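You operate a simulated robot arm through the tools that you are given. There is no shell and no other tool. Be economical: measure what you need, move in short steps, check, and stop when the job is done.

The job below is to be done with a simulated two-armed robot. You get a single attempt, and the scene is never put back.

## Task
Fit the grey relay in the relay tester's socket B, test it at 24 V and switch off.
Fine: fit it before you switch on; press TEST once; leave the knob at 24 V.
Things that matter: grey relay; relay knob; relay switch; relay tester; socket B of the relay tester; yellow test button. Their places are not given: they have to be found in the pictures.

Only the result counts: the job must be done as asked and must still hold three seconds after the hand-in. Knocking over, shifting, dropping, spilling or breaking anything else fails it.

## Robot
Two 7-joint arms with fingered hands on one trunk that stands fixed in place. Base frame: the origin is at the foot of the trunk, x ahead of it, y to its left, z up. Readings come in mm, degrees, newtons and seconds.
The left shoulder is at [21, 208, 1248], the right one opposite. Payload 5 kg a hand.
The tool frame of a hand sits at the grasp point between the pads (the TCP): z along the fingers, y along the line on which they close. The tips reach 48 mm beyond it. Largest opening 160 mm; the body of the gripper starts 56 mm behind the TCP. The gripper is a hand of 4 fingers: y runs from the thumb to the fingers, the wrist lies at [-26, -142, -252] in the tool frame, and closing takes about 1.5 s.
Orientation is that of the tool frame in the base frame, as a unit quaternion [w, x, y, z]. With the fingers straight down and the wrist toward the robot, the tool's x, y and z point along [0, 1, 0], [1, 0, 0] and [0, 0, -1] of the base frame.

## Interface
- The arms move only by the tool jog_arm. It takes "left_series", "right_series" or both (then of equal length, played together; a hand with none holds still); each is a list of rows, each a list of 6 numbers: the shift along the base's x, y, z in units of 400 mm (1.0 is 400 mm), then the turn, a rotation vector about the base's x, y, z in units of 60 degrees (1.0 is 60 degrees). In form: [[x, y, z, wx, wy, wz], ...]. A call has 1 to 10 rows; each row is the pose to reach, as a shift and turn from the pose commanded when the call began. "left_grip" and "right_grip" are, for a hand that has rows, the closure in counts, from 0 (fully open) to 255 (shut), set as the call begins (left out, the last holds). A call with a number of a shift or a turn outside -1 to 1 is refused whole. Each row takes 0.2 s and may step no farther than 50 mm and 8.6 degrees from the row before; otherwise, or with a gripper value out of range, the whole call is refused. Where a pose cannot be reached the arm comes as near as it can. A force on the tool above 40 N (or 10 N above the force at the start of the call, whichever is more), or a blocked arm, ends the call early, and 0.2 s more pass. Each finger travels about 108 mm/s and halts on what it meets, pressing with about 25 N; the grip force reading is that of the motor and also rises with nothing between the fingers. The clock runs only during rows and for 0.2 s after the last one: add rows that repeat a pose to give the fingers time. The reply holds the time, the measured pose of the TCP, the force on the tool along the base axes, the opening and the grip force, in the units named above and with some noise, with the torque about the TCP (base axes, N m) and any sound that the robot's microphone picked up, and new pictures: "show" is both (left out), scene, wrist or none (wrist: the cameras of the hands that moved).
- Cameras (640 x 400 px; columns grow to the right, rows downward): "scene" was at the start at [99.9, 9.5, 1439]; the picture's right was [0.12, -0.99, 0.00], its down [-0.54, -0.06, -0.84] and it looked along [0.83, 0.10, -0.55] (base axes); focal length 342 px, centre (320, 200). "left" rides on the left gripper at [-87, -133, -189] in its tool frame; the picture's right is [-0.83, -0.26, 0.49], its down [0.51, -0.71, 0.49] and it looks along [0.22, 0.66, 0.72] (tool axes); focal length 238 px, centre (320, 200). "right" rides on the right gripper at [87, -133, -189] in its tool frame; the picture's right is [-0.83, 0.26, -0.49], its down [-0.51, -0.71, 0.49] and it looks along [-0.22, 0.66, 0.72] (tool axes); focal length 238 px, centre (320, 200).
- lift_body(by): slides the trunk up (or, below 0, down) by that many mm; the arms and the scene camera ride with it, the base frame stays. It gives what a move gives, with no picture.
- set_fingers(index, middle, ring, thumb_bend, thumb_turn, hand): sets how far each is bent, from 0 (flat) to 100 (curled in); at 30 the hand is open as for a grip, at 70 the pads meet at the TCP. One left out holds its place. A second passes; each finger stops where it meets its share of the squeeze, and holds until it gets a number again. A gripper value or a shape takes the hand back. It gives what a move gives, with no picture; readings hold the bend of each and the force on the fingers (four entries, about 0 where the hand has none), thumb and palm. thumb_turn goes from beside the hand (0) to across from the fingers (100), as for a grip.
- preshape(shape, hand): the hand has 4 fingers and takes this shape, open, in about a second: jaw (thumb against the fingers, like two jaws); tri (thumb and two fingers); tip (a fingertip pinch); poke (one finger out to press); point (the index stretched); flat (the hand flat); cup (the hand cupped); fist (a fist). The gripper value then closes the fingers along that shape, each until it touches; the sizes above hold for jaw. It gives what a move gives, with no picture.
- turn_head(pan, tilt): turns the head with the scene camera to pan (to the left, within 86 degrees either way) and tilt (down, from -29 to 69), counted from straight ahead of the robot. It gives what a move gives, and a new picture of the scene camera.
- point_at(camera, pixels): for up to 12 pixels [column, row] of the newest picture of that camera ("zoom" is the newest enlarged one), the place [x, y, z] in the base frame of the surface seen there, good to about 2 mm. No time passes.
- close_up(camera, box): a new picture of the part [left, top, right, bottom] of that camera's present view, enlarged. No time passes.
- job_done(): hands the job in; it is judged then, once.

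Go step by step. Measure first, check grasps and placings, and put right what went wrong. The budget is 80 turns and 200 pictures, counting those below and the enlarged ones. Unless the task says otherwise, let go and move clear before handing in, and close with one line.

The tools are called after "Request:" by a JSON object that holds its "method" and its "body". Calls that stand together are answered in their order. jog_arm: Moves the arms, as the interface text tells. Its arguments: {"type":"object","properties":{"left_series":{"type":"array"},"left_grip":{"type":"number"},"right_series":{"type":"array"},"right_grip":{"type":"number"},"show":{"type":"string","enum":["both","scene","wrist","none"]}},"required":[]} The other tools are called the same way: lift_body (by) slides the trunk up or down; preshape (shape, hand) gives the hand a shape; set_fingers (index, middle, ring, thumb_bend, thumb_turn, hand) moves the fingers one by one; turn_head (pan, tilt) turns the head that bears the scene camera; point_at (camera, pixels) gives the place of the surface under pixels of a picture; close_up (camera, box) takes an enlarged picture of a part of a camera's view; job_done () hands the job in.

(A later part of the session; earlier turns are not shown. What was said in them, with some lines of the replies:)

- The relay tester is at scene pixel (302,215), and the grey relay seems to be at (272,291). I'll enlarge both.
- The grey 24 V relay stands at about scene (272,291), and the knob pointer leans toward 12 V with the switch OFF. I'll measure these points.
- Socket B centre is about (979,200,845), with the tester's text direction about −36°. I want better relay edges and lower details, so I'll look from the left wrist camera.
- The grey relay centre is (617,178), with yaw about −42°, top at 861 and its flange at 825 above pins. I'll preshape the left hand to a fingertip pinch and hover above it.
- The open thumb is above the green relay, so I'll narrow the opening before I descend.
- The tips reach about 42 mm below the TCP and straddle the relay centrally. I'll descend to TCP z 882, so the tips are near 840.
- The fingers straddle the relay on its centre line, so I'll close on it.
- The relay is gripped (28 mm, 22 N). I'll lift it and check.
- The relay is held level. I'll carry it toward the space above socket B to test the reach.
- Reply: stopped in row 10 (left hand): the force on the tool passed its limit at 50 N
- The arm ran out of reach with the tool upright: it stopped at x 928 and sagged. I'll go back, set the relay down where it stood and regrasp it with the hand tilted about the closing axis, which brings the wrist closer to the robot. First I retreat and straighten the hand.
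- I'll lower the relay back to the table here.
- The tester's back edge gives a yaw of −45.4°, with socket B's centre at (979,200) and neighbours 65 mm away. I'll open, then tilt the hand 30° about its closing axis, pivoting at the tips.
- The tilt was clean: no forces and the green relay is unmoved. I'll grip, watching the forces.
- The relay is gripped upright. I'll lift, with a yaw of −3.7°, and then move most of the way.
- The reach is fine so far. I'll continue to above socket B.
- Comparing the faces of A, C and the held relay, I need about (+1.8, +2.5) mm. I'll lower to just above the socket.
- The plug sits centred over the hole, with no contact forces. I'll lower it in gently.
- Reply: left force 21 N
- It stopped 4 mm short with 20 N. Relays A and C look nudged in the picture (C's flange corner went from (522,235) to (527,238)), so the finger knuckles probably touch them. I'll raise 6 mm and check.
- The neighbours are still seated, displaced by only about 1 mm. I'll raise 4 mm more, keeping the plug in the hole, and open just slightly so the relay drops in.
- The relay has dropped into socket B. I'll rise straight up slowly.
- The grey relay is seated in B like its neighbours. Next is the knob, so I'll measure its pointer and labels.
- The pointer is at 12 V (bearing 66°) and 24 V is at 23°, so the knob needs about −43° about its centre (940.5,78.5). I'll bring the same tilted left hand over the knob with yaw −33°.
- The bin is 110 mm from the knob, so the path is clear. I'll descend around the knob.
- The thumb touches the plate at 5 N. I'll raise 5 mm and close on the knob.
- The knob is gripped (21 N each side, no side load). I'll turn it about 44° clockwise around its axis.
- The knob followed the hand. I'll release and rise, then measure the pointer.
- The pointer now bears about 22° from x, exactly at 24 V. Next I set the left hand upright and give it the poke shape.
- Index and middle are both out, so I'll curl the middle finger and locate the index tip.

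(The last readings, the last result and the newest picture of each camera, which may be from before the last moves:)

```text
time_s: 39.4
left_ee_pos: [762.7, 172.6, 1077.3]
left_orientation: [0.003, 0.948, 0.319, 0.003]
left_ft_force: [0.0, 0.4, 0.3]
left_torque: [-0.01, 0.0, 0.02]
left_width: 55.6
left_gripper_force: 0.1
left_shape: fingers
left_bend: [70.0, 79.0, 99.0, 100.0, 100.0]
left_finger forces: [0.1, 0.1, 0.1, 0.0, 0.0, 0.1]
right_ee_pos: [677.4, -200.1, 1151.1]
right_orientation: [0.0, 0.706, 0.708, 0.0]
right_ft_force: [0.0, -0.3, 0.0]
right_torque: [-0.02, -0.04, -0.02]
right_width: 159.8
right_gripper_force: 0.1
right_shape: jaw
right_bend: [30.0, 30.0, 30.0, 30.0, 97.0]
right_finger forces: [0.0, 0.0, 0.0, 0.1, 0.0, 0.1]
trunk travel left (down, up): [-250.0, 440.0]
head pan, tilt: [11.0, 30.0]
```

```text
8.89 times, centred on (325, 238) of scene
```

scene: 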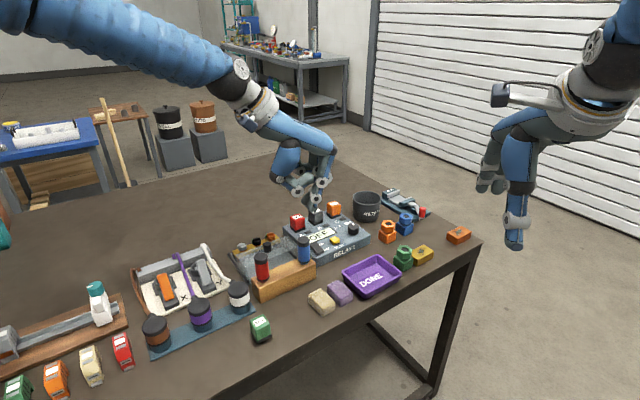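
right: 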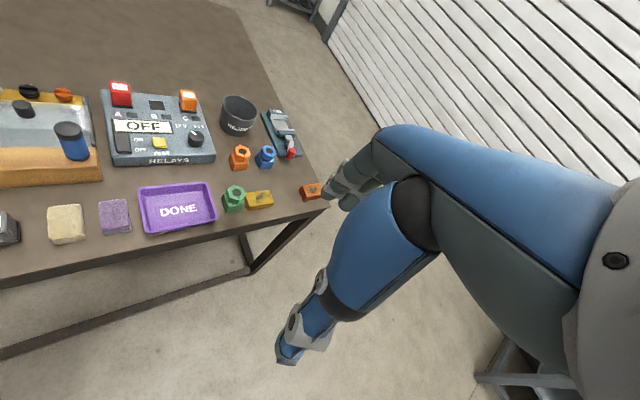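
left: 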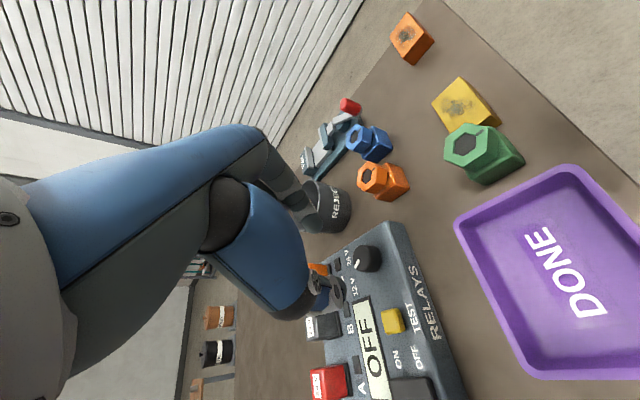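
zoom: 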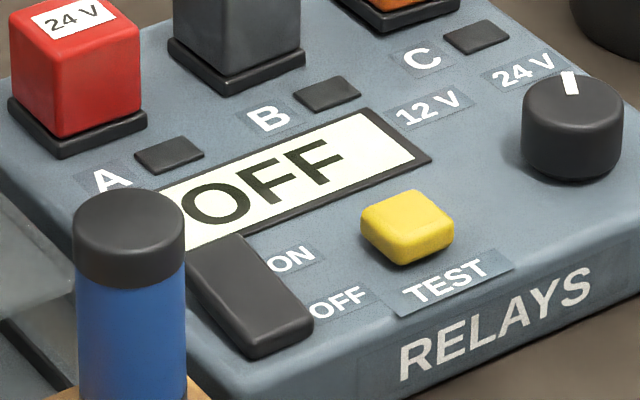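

Request:
{"method": "point_at", "body": {"camera": "zoom", "pixels": [[240, 238], [215, 255], [225, 265], [238, 280], [250, 295], [262, 308], [275, 322], [290, 310], [250, 345], [305, 318], [405, 215], [400, 235]]}}

Request:
{"method": "point_at", "body": {"camera": "zoom", "pixels": [[365, 215], [410, 192], [452, 220], [402, 250], [410, 220], [197, 255], [290, 258], [340, 300]]}}

```text
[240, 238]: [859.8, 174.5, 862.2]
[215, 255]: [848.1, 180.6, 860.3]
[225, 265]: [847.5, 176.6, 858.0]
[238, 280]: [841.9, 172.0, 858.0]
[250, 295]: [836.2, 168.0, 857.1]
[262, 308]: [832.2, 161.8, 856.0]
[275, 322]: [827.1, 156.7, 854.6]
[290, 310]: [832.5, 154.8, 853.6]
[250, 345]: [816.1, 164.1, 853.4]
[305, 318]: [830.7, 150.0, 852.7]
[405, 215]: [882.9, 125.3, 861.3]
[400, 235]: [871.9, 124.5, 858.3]
```

```text
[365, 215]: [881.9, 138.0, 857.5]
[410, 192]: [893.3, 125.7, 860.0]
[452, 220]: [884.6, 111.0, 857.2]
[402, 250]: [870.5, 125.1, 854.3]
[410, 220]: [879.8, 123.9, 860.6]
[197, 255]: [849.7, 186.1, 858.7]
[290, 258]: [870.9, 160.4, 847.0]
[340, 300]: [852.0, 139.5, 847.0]
```

The index tip is at about TCP + (−12,−13,−46). The ON end of the rocker is at (850,177,860), and the button is at (882,125,860). I'll hover the tip over the ON end.

Request:
{"method": "jog_arm", "body": {"left_series": [[0.1, 0.02, -0.05, 0, 0, 0], [0.19, 0.035, -0.1, 0, 0, 0], [0.247, 0.042, -0.19, 0, 0, 0], [0.247, 0.042, -0.28, 0, 0, 0], [0.247, 0.042, -0.365, 0, 0, 0], [0.247, 0.042, -0.365, 0, 0, 0]], "show": "none"}}

Request:
{"method": "close_up", "body": {"camera": "scene", "box": [285, 190, 365, 260]}}

Request:
{"method": "close_up", "body": {"camera": "left", "box": [300, 180, 500, 330]}}

```text
time_s: 40.8
left_ee_pos: [859.4, 188.1, 930.0]
left_orientation: [0.002, 0.948, 0.319, 0.003]
left_ft_force: [-0.2, 0.3, 1.0]
left_torque: [-0.01, -0.04, 0.03]
left_width: 55.7
left_gripper_force: 0.0
left_shape: fingers
left_bend: [70.0, 79.0, 99.0, 100.0, 100.0]
left_finger forces: [0.1, 0.1, 0.1, 0.0, 0.0, 0.1]
right_ee_pos: [677.1, -200.4, 1152.1]
right_orientation: [0.0, 0.706, 0.709, 0.0]
right_ft_force: [0.5, 0.3, 0.1]
right_torque: [-0.01, -0.08, -0.03]
right_width: 159.3
right_gripper_force: 0.0
right_shape: jaw
right_bend: [30.0, 30.0, 30.0, 30.0, 97.0]
right_finger forces: [0.1, 0.0, 0.0, 0.0, 0.0, 0.0]
trunk travel left (down, up): [-250.0, 440.0]
head pan, tilt: [11.0, 30.0]
```

```text
5.71 times, centred on (325, 225) of scene
```

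zoom: 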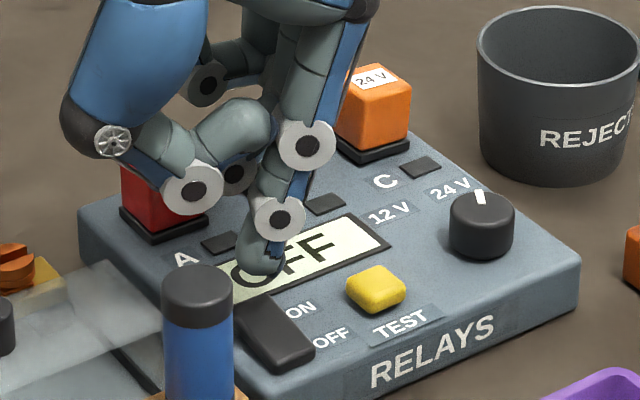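

```text
2.67 times, centred on (400, 255) of left
```

zoom: 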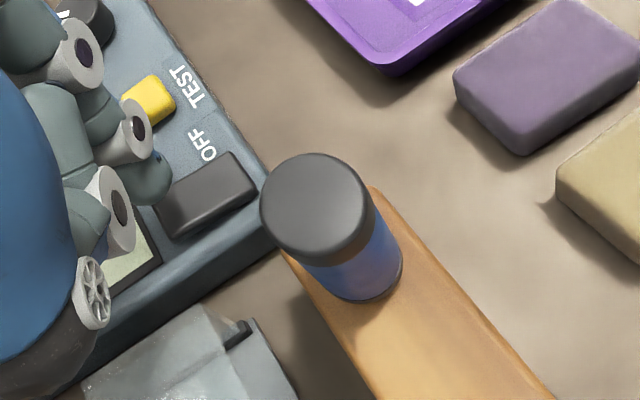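

Request:
{"method": "point_at", "body": {"camera": "scene", "pixels": [[313.6, 237], [315, 235], [312, 235], [313.5, 232], [318, 233], [308.5, 232]]}}

```text
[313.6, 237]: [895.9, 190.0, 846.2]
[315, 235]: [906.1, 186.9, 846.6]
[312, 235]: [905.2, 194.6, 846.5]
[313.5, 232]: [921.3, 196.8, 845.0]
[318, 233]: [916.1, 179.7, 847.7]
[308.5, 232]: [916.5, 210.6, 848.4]
```

Request:
{"method": "close_up", "body": {"camera": "scene", "box": [295, 215, 355, 260]}}

Request:
{"method": "point_at", "body": {"camera": "zoom", "pixels": [[220, 225], [220, 215], [205, 215], [240, 220], [225, 232], [230, 195]]}}

```text
8.89 times, centred on (325, 238) of scene
```

zoom: 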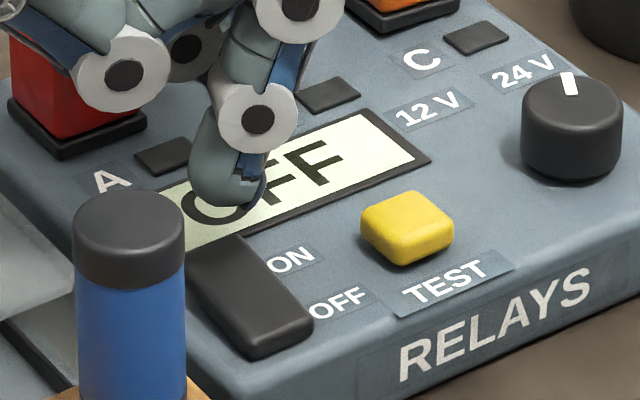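

```text
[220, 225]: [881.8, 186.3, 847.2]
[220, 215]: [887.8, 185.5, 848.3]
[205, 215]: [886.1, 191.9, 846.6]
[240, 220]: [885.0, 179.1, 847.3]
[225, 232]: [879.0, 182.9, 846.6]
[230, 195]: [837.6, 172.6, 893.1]
```

The tip is just over the ON end. I'll press down gently with a 2 mm correction and then rise.

Request:
{"method": "jog_arm", "body": {"left_series": [[0.005, 0.005, -0.03, 0, 0, 0], [0.005, 0.005, -0.05, 0, 0, 0], [0.005, 0.005, -0.062, 0, 0, 0], [0.005, 0.005, -0.07, 0, 0, 0], [0.005, 0.005, -0.076, 0, 0, 0], [0.005, 0.005, -0.08, 0, 0, 0]], "show": "none"}}

Request:
{"method": "close_up", "body": {"camera": "scene", "box": [295, 215, 355, 260]}}

```text
time_s: 42.2
left_ee_pos: [863.0, 188.9, 904.1]
left_orientation: [0.004, 0.947, 0.32, 0.005]
left_ft_force: [1.1, -3.8, 29.1]
left_torque: [-0.65, 0.49, 0.1]
left_width: 54.6
left_gripper_force: 14.2
left_shape: fingers
left_bend: [70.0, 79.0, 99.0, 100.0, 100.0]
left_finger forces: [28.4, 0.0, 0.0, 0.0, 0.0, 0.1]
right_ee_pos: [674.4, -201.3, 1152.9]
right_orientation: [0.002, 0.707, 0.708, 0.001]
right_ft_force: [0.0, -0.1, -0.7]
right_torque: [-0.01, -0.06, -0.02]
right_width: 159.8
right_gripper_force: 0.0
right_shape: jaw
right_bend: [30.0, 30.0, 30.0, 30.0, 97.0]
right_finger forces: [0.0, 0.1, 0.0, 0.0, 0.1, 0.0]
trunk travel left (down, up): [-250.0, 440.0]
head pan, tilt: [11.0, 30.0]
```

```text
8.89 times, centred on (325, 238) of scene
```

zoom: 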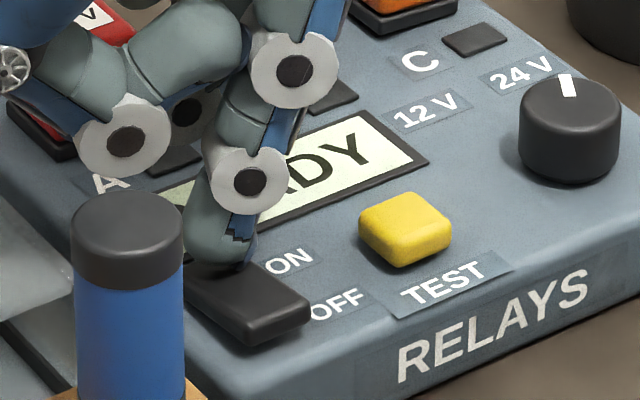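

The display shows READY, so the switch is on. I'll rise and move over the yellow button.

Request:
{"method": "jog_arm", "body": {"left_series": [[0, 0, 0.04, 0, 0, 0], [0, 0, 0.08, 0, 0, 0], [0.04, -0.065, 0.08, 0, 0, 0], [0.076, -0.127, 0.08, 0, 0, 0], [0.076, -0.127, 0.08, 0, 0, 0]], "show": "none"}}

Request:
{"method": "close_up", "body": {"camera": "scene", "box": [295, 215, 355, 260]}}

Request:
{"method": "point_at", "body": {"camera": "zoom", "pixels": [[400, 150], [400, 165], [390, 160], [415, 160], [400, 180]]}}

```text
time_s: 43.4
left_ee_pos: [893.5, 140.7, 929.2]
left_orientation: [0.001, 0.947, 0.32, 0.002]
left_ft_force: [0.0, 0.8, -0.1]
left_torque: [-0.04, -0.02, 0.02]
left_width: 55.6
left_gripper_force: 0.0
left_shape: fingers
left_bend: [70.0, 79.0, 99.0, 100.0, 100.0]
left_finger forces: [0.1, 0.0, 0.0, 0.1, 0.1, 0.0]
right_ee_pos: [678.1, -199.0, 1152.5]
right_orientation: [0.002, 0.706, 0.708, 0.0]
right_ft_force: [0.6, 1.0, 0.2]
right_torque: [-0.02, 0.01, 0.05]
right_width: 159.7
right_gripper_force: 0.2
right_shape: jaw
right_bend: [30.0, 30.0, 30.0, 30.0, 97.0]
right_finger forces: [0.0, 0.0, 0.1, 0.0, 0.0, 0.0]
trunk travel left (down, up): [-250.0, 440.0]
head pan, tilt: [11.0, 30.0]
```

```text
8.89 times, centred on (325, 238) of scene
```

zoom: 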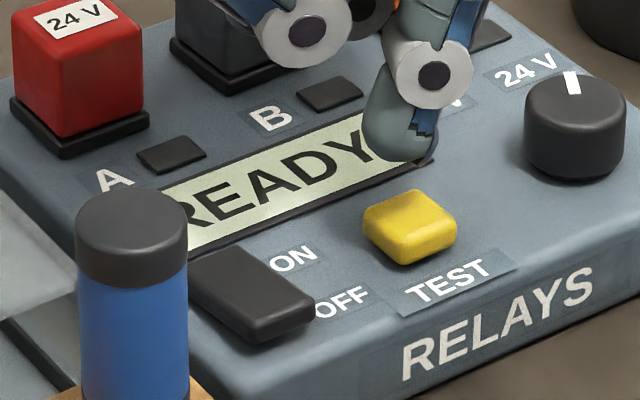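

```text
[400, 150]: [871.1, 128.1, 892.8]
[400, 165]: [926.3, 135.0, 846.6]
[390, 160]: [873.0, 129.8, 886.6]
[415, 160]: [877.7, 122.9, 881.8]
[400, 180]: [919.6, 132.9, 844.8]
```

The tip is above the button. I'll press once.

Request:
{"method": "jog_arm", "body": {"left_series": [[0, -0.002, -0.035, 0, 0, 0], [0, -0.002, -0.05, 0, 0, 0], [0, -0.002, -0.06, 0, 0, 0], [0, -0.002, -0.066, 0, 0, 0]], "show": "none"}}

Request:
{"method": "close_up", "body": {"camera": "scene", "box": [285, 190, 365, 260]}}

```text
time_s: 44.4
left_ee_pos: [892.6, 139.0, 904.2]
left_orientation: [0.002, 0.947, 0.32, 0.004]
left_ft_force: [-0.6, 0.0, 2.2]
left_torque: [-0.01, 0.03, 0.02]
left_width: 55.5
left_gripper_force: 1.1
left_shape: fingers
left_bend: [70.0, 79.0, 99.0, 100.0, 100.0]
left_finger forces: [2.3, 0.0, 0.1, 0.1, 0.0, 0.1]
right_ee_pos: [678.4, -200.3, 1150.4]
right_orientation: [0.0, 0.706, 0.708, 0.0]
right_ft_force: [0.2, -0.2, -0.1]
right_torque: [0.02, -0.01, -0.02]
right_width: 159.3
right_gripper_force: 0.0
right_shape: jaw
right_bend: [30.0, 30.0, 30.0, 30.0, 97.0]
right_finger forces: [0.1, 0.1, 0.1, 0.0, 0.0, 0.0]
trunk travel left (down, up): [-250.0, 440.0]
head pan, tilt: [11.0, 30.0]
heard: click
```

```text
5.71 times, centred on (325, 225) of scene
```

zoom: 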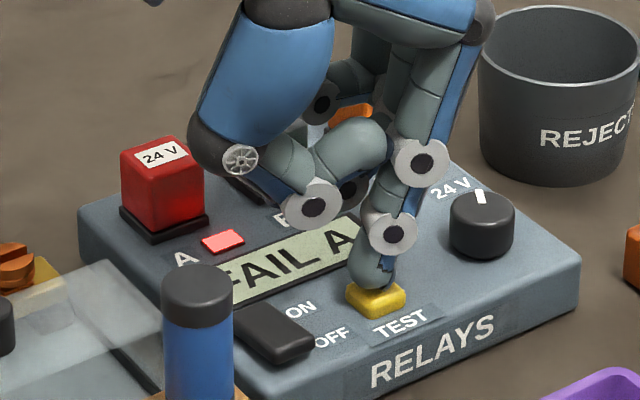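

A click was heard and the display reads "FAIL A…". I'll rise to see all of it.

Request:
{"method": "jog_arm", "body": {"left_series": [[0, 0, 0.06, 0, 0, 0], [-0.05, 0.05, 0.15, 0, 0, 0], [-0.15, 0.08, 0.2, 0, 0, 0], [-0.25, 0.1, 0.24, 0, 0, 0]], "show": "none"}}

Request:
{"method": "close_up", "body": {"camera": "scene", "box": [285, 190, 365, 260]}}

Request:
{"method": "close_up", "body": {"camera": "right", "box": [90, 70, 230, 170]}}

```text
time_s: 45.4
left_ee_pos: [791.9, 177.1, 1003.0]
left_orientation: [0.002, 0.948, 0.319, 0.004]
left_ft_force: [-1.1, -0.6, -0.4]
left_torque: [0.06, -0.1, 0.04]
left_width: 55.4
left_gripper_force: 0.0
left_shape: fingers
left_bend: [70.0, 79.0, 99.0, 100.0, 100.0]
left_finger forces: [0.0, 0.1, 0.0, 0.0, 0.0, 0.0]
right_ee_pos: [675.2, -200.7, 1152.3]
right_orientation: [0.002, 0.707, 0.707, 0.001]
right_ft_force: [-0.8, 0.6, 0.4]
right_torque: [-0.02, -0.08, -0.02]
right_width: 159.7
right_gripper_force: 0.0
right_shape: jaw
right_bend: [30.0, 30.0, 30.0, 30.0, 97.0]
right_finger forces: [0.0, 0.0, 0.0, 0.0, 0.1, 0.1]
trunk travel left (down, up): [-250.0, 440.0]
head pan, tilt: [11.0, 30.0]
```

```text
5.71 times, centred on (325, 225) of scene
```

zoom: 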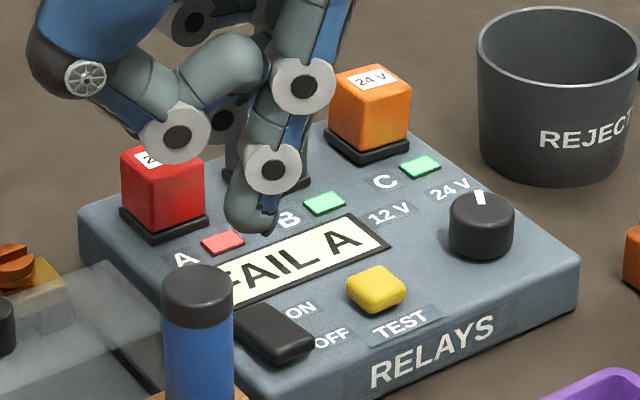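

```text
4.00 times, centred on (160, 120) of right
```

zoom: 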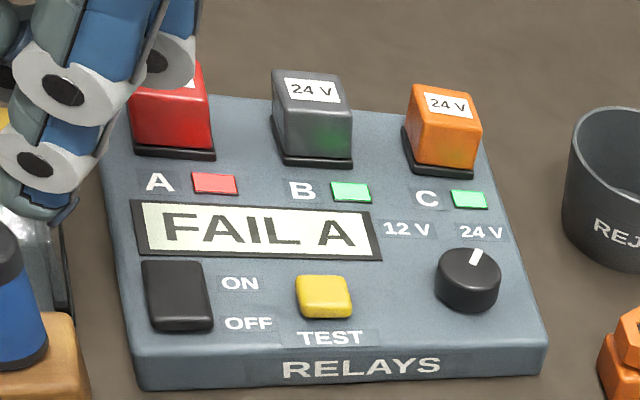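

Socket B shows green, so the grey relay passed. The red relay in A reports FAIL, but it is not part of this job and TEST is to be pressed only once. Before switching off I'll check the thumb's clearance to the blue cylinder.

Request:
{"method": "close_up", "body": {"camera": "scene", "box": [270, 160, 360, 260]}}

Request:
{"method": "point_at", "body": {"camera": "zoom", "pixels": [[155, 137], [165, 160], [150, 120], [220, 180], [225, 225], [285, 285], [240, 300], [200, 300], [205, 270], [280, 270]]}}

```text
4.00 times, centred on (315, 210) of scene
```

zoom: 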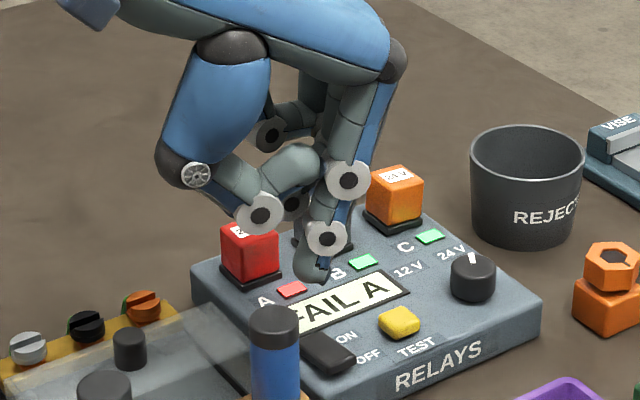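

```text
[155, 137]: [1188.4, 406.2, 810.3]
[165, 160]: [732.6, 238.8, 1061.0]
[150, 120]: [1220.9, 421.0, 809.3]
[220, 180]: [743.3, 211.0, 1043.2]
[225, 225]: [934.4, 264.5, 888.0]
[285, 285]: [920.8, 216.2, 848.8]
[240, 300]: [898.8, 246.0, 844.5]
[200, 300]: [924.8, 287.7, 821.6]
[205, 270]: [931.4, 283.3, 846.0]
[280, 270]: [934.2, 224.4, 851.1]
```

The thumb clears the cylinder by about 15 mm. I'll press the OFF end at about (829,161).

Request:
{"method": "jog_arm", "body": {"left_series": [[0.08, -0.004, -0.02, 0, 0, 0], [0.124, -0.0075, -0.1, 0, 0, 0], [0.124, -0.0075, -0.18, 0, 0, 0], [0.124, -0.0075, -0.22, 0, 0, 0], [0.124, -0.0075, -0.24, 0, 0, 0], [0.124, -0.0075, -0.25, 0, 0, 0], [0.124, -0.0075, -0.257, 0, 0, 0], [0.124, -0.0075, -0.262, 0, 0, 0]], "show": "none"}}

Request:
{"method": "close_up", "body": {"camera": "scene", "box": [285, 190, 365, 260]}}

```text
time_s: 47.2
left_ee_pos: [848.3, 172.1, 906.7]
left_orientation: [0.008, 0.947, 0.321, 0.006]
left_ft_force: [-4.3, -3.7, 15.9]
left_torque: [-0.5, 0.28, -0.06]
left_width: 54.5
left_gripper_force: 10.0
left_shape: fingers
left_bend: [70.0, 79.0, 99.0, 100.0, 100.0]
left_finger forces: [18.9, 0.0, 0.1, 0.1, 0.0, 0.1]
right_ee_pos: [677.2, -200.0, 1149.9]
right_orientation: [0.001, 0.706, 0.709, 0.0]
right_ft_force: [1.3, 0.8, -0.6]
right_torque: [-0.07, 0.09, 0.01]
right_width: 159.8
right_gripper_force: 0.1
right_shape: jaw
right_bend: [30.0, 30.0, 30.0, 30.0, 97.0]
right_finger forces: [0.1, 0.1, 0.0, 0.0, 0.0, 0.0]
trunk travel left (down, up): [-250.0, 440.0]
head pan, tilt: [11.0, 30.0]
stopped in row 8 (left hand): the force on the tool passed its limit at 42 N (the readings are from after the stop); the commanded pose is now the measured one
```

```text
5.71 times, centred on (325, 225) of scene
```

zoom: 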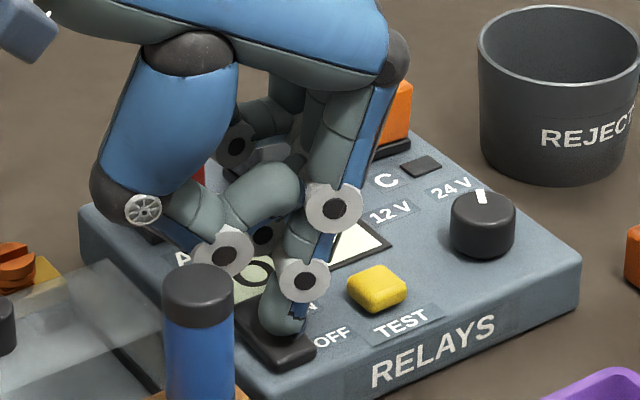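

Lamp C is dark and the rocker is down at the OFF end. I'll lift clear and check.

Request:
{"method": "jog_arm", "body": {"left_series": [[0, 0, 0.06, 0, 0, 0], [0, 0, 0.15, 0, 0, 0], [0, 0.02, 0.26, 0, 0, 0], [-0.08, 0.06, 0.35, 0, 0, 0], [-0.18, 0.12, 0.4, 0, 0, 0], [-0.28, 0.18, 0.42, 0, 0, 0], [-0.36, 0.26, 0.42, 0, 0, 0]], "show": "scene"}}

Request:
{"method": "close_up", "body": {"camera": "scene", "box": [285, 190, 365, 260]}}

Request:
{"method": "close_up", "body": {"camera": "right", "box": [90, 70, 230, 170]}}

```text
refused: row 4 steps farther than a row can; nothing moved
```

```text
5.71 times, centred on (325, 225) of scene
```

zoom: 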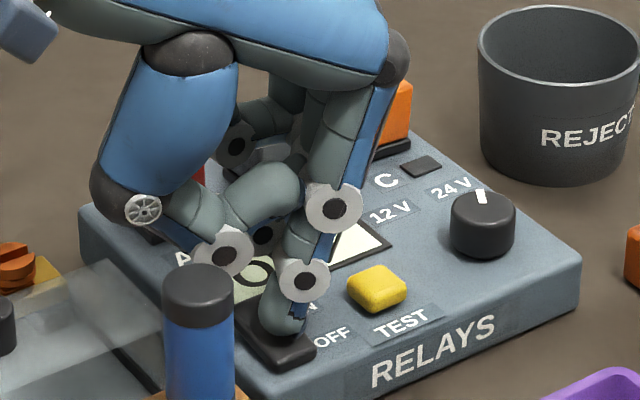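

```text
4.00 times, centred on (160, 120) of right
```

zoom: 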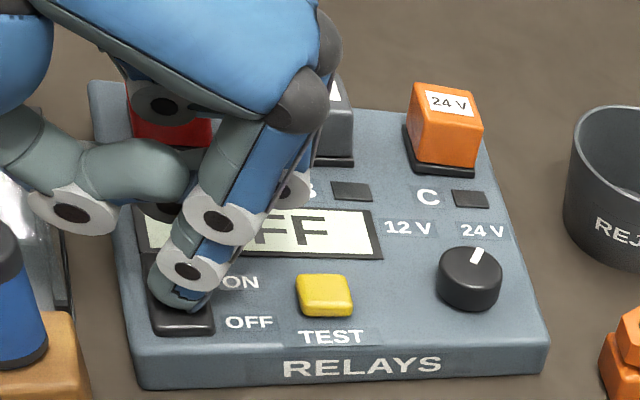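

The display shows OFF. One step in that lift was too long, so I'll retry with smaller steps.

Request:
{"method": "jog_arm", "body": {"left_series": [[0, 0, 0.06, 0, 0, 0], [0, 0, 0.15, 0, 0, 0], [0, 0, 0.26, 0, 0, 0], [-0.04, 0.03, 0.35, 0, 0, 0], [-0.13, 0.08, 0.38, 0, 0, 0], [-0.22, 0.14, 0.38, 0, 0, 0], [-0.3, 0.22, 0.38, 0, 0, 0], [-0.36, 0.3, 0.38, 0, 0, 0]], "show": "scene"}}

Request:
{"method": "close_up", "body": {"camera": "scene", "box": [285, 190, 365, 260]}}

Request:
{"method": "close_up", "body": {"camera": "right", "box": [90, 70, 230, 170]}}

```text
time_s: 49.0
left_ee_pos: [700.6, 293.6, 1054.7]
left_orientation: [0.007, 0.947, 0.32, 0.005]
left_ft_force: [-1.0, 1.0, 1.6]
left_torque: [-0.05, -0.05, -0.01]
left_width: 55.5
left_gripper_force: 0.1
left_shape: fingers
left_bend: [70.0, 79.0, 99.0, 100.0, 100.0]
left_finger forces: [0.0, 0.0, 0.0, 0.0, 0.0, 0.0]
right_ee_pos: [676.2, -199.3, 1151.7]
right_orientation: [0.002, 0.706, 0.708, 0.0]
right_ft_force: [-0.1, 1.1, 0.0]
right_torque: [-0.06, -0.05, 0.02]
right_width: 159.7
right_gripper_force: 0.1
right_shape: jaw
right_bend: [30.0, 30.0, 30.0, 30.0, 97.0]
right_finger forces: [0.0, 0.1, 0.0, 0.0, 0.0, 0.0]
trunk travel left (down, up): [-250.0, 440.0]
head pan, tilt: [11.0, 30.0]
```

scene: 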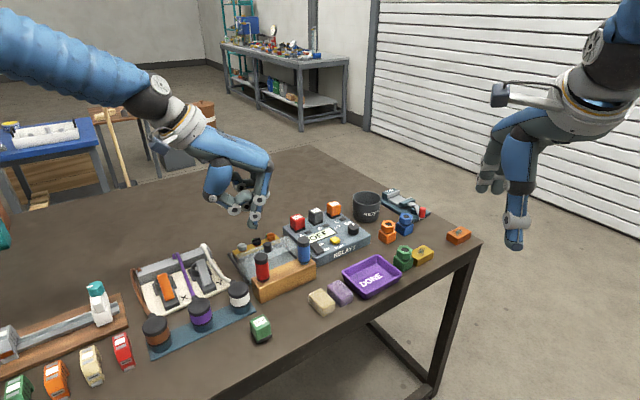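

```text
5.71 times, centred on (325, 225) of scene
```

zoom: 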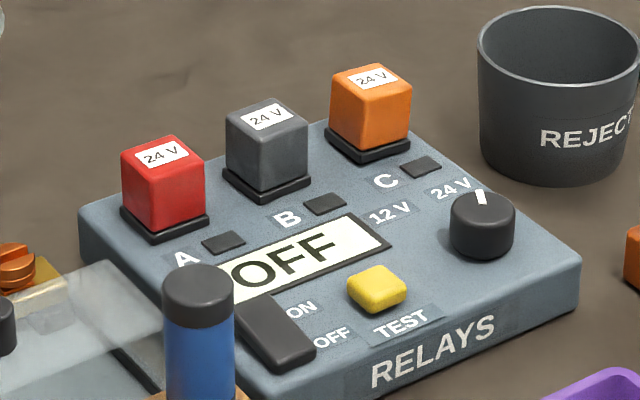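

```text
4.00 times, centred on (160, 120) of right
```

zoom: 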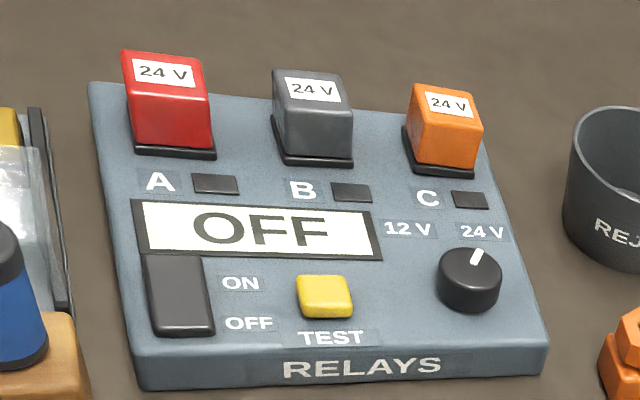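

The relay is in B, the knob is at 24 V, the tester reads OFF, and the hand is clear of the tester. I'm handing in.

Request:
{"method": "job_done", "body": {}}

```text
The job is handed in.
```

The grey relay is fitted in socket B and its lamp went green in a single 24 V test; the tester is now off with the knob at 24 V. The red relay in socket A showed "FAIL A" in that test. My fingers nudged relays A and C by about 1 mm while fitting B; both still looked seated, but I can't say whether the nudge caused the fail.
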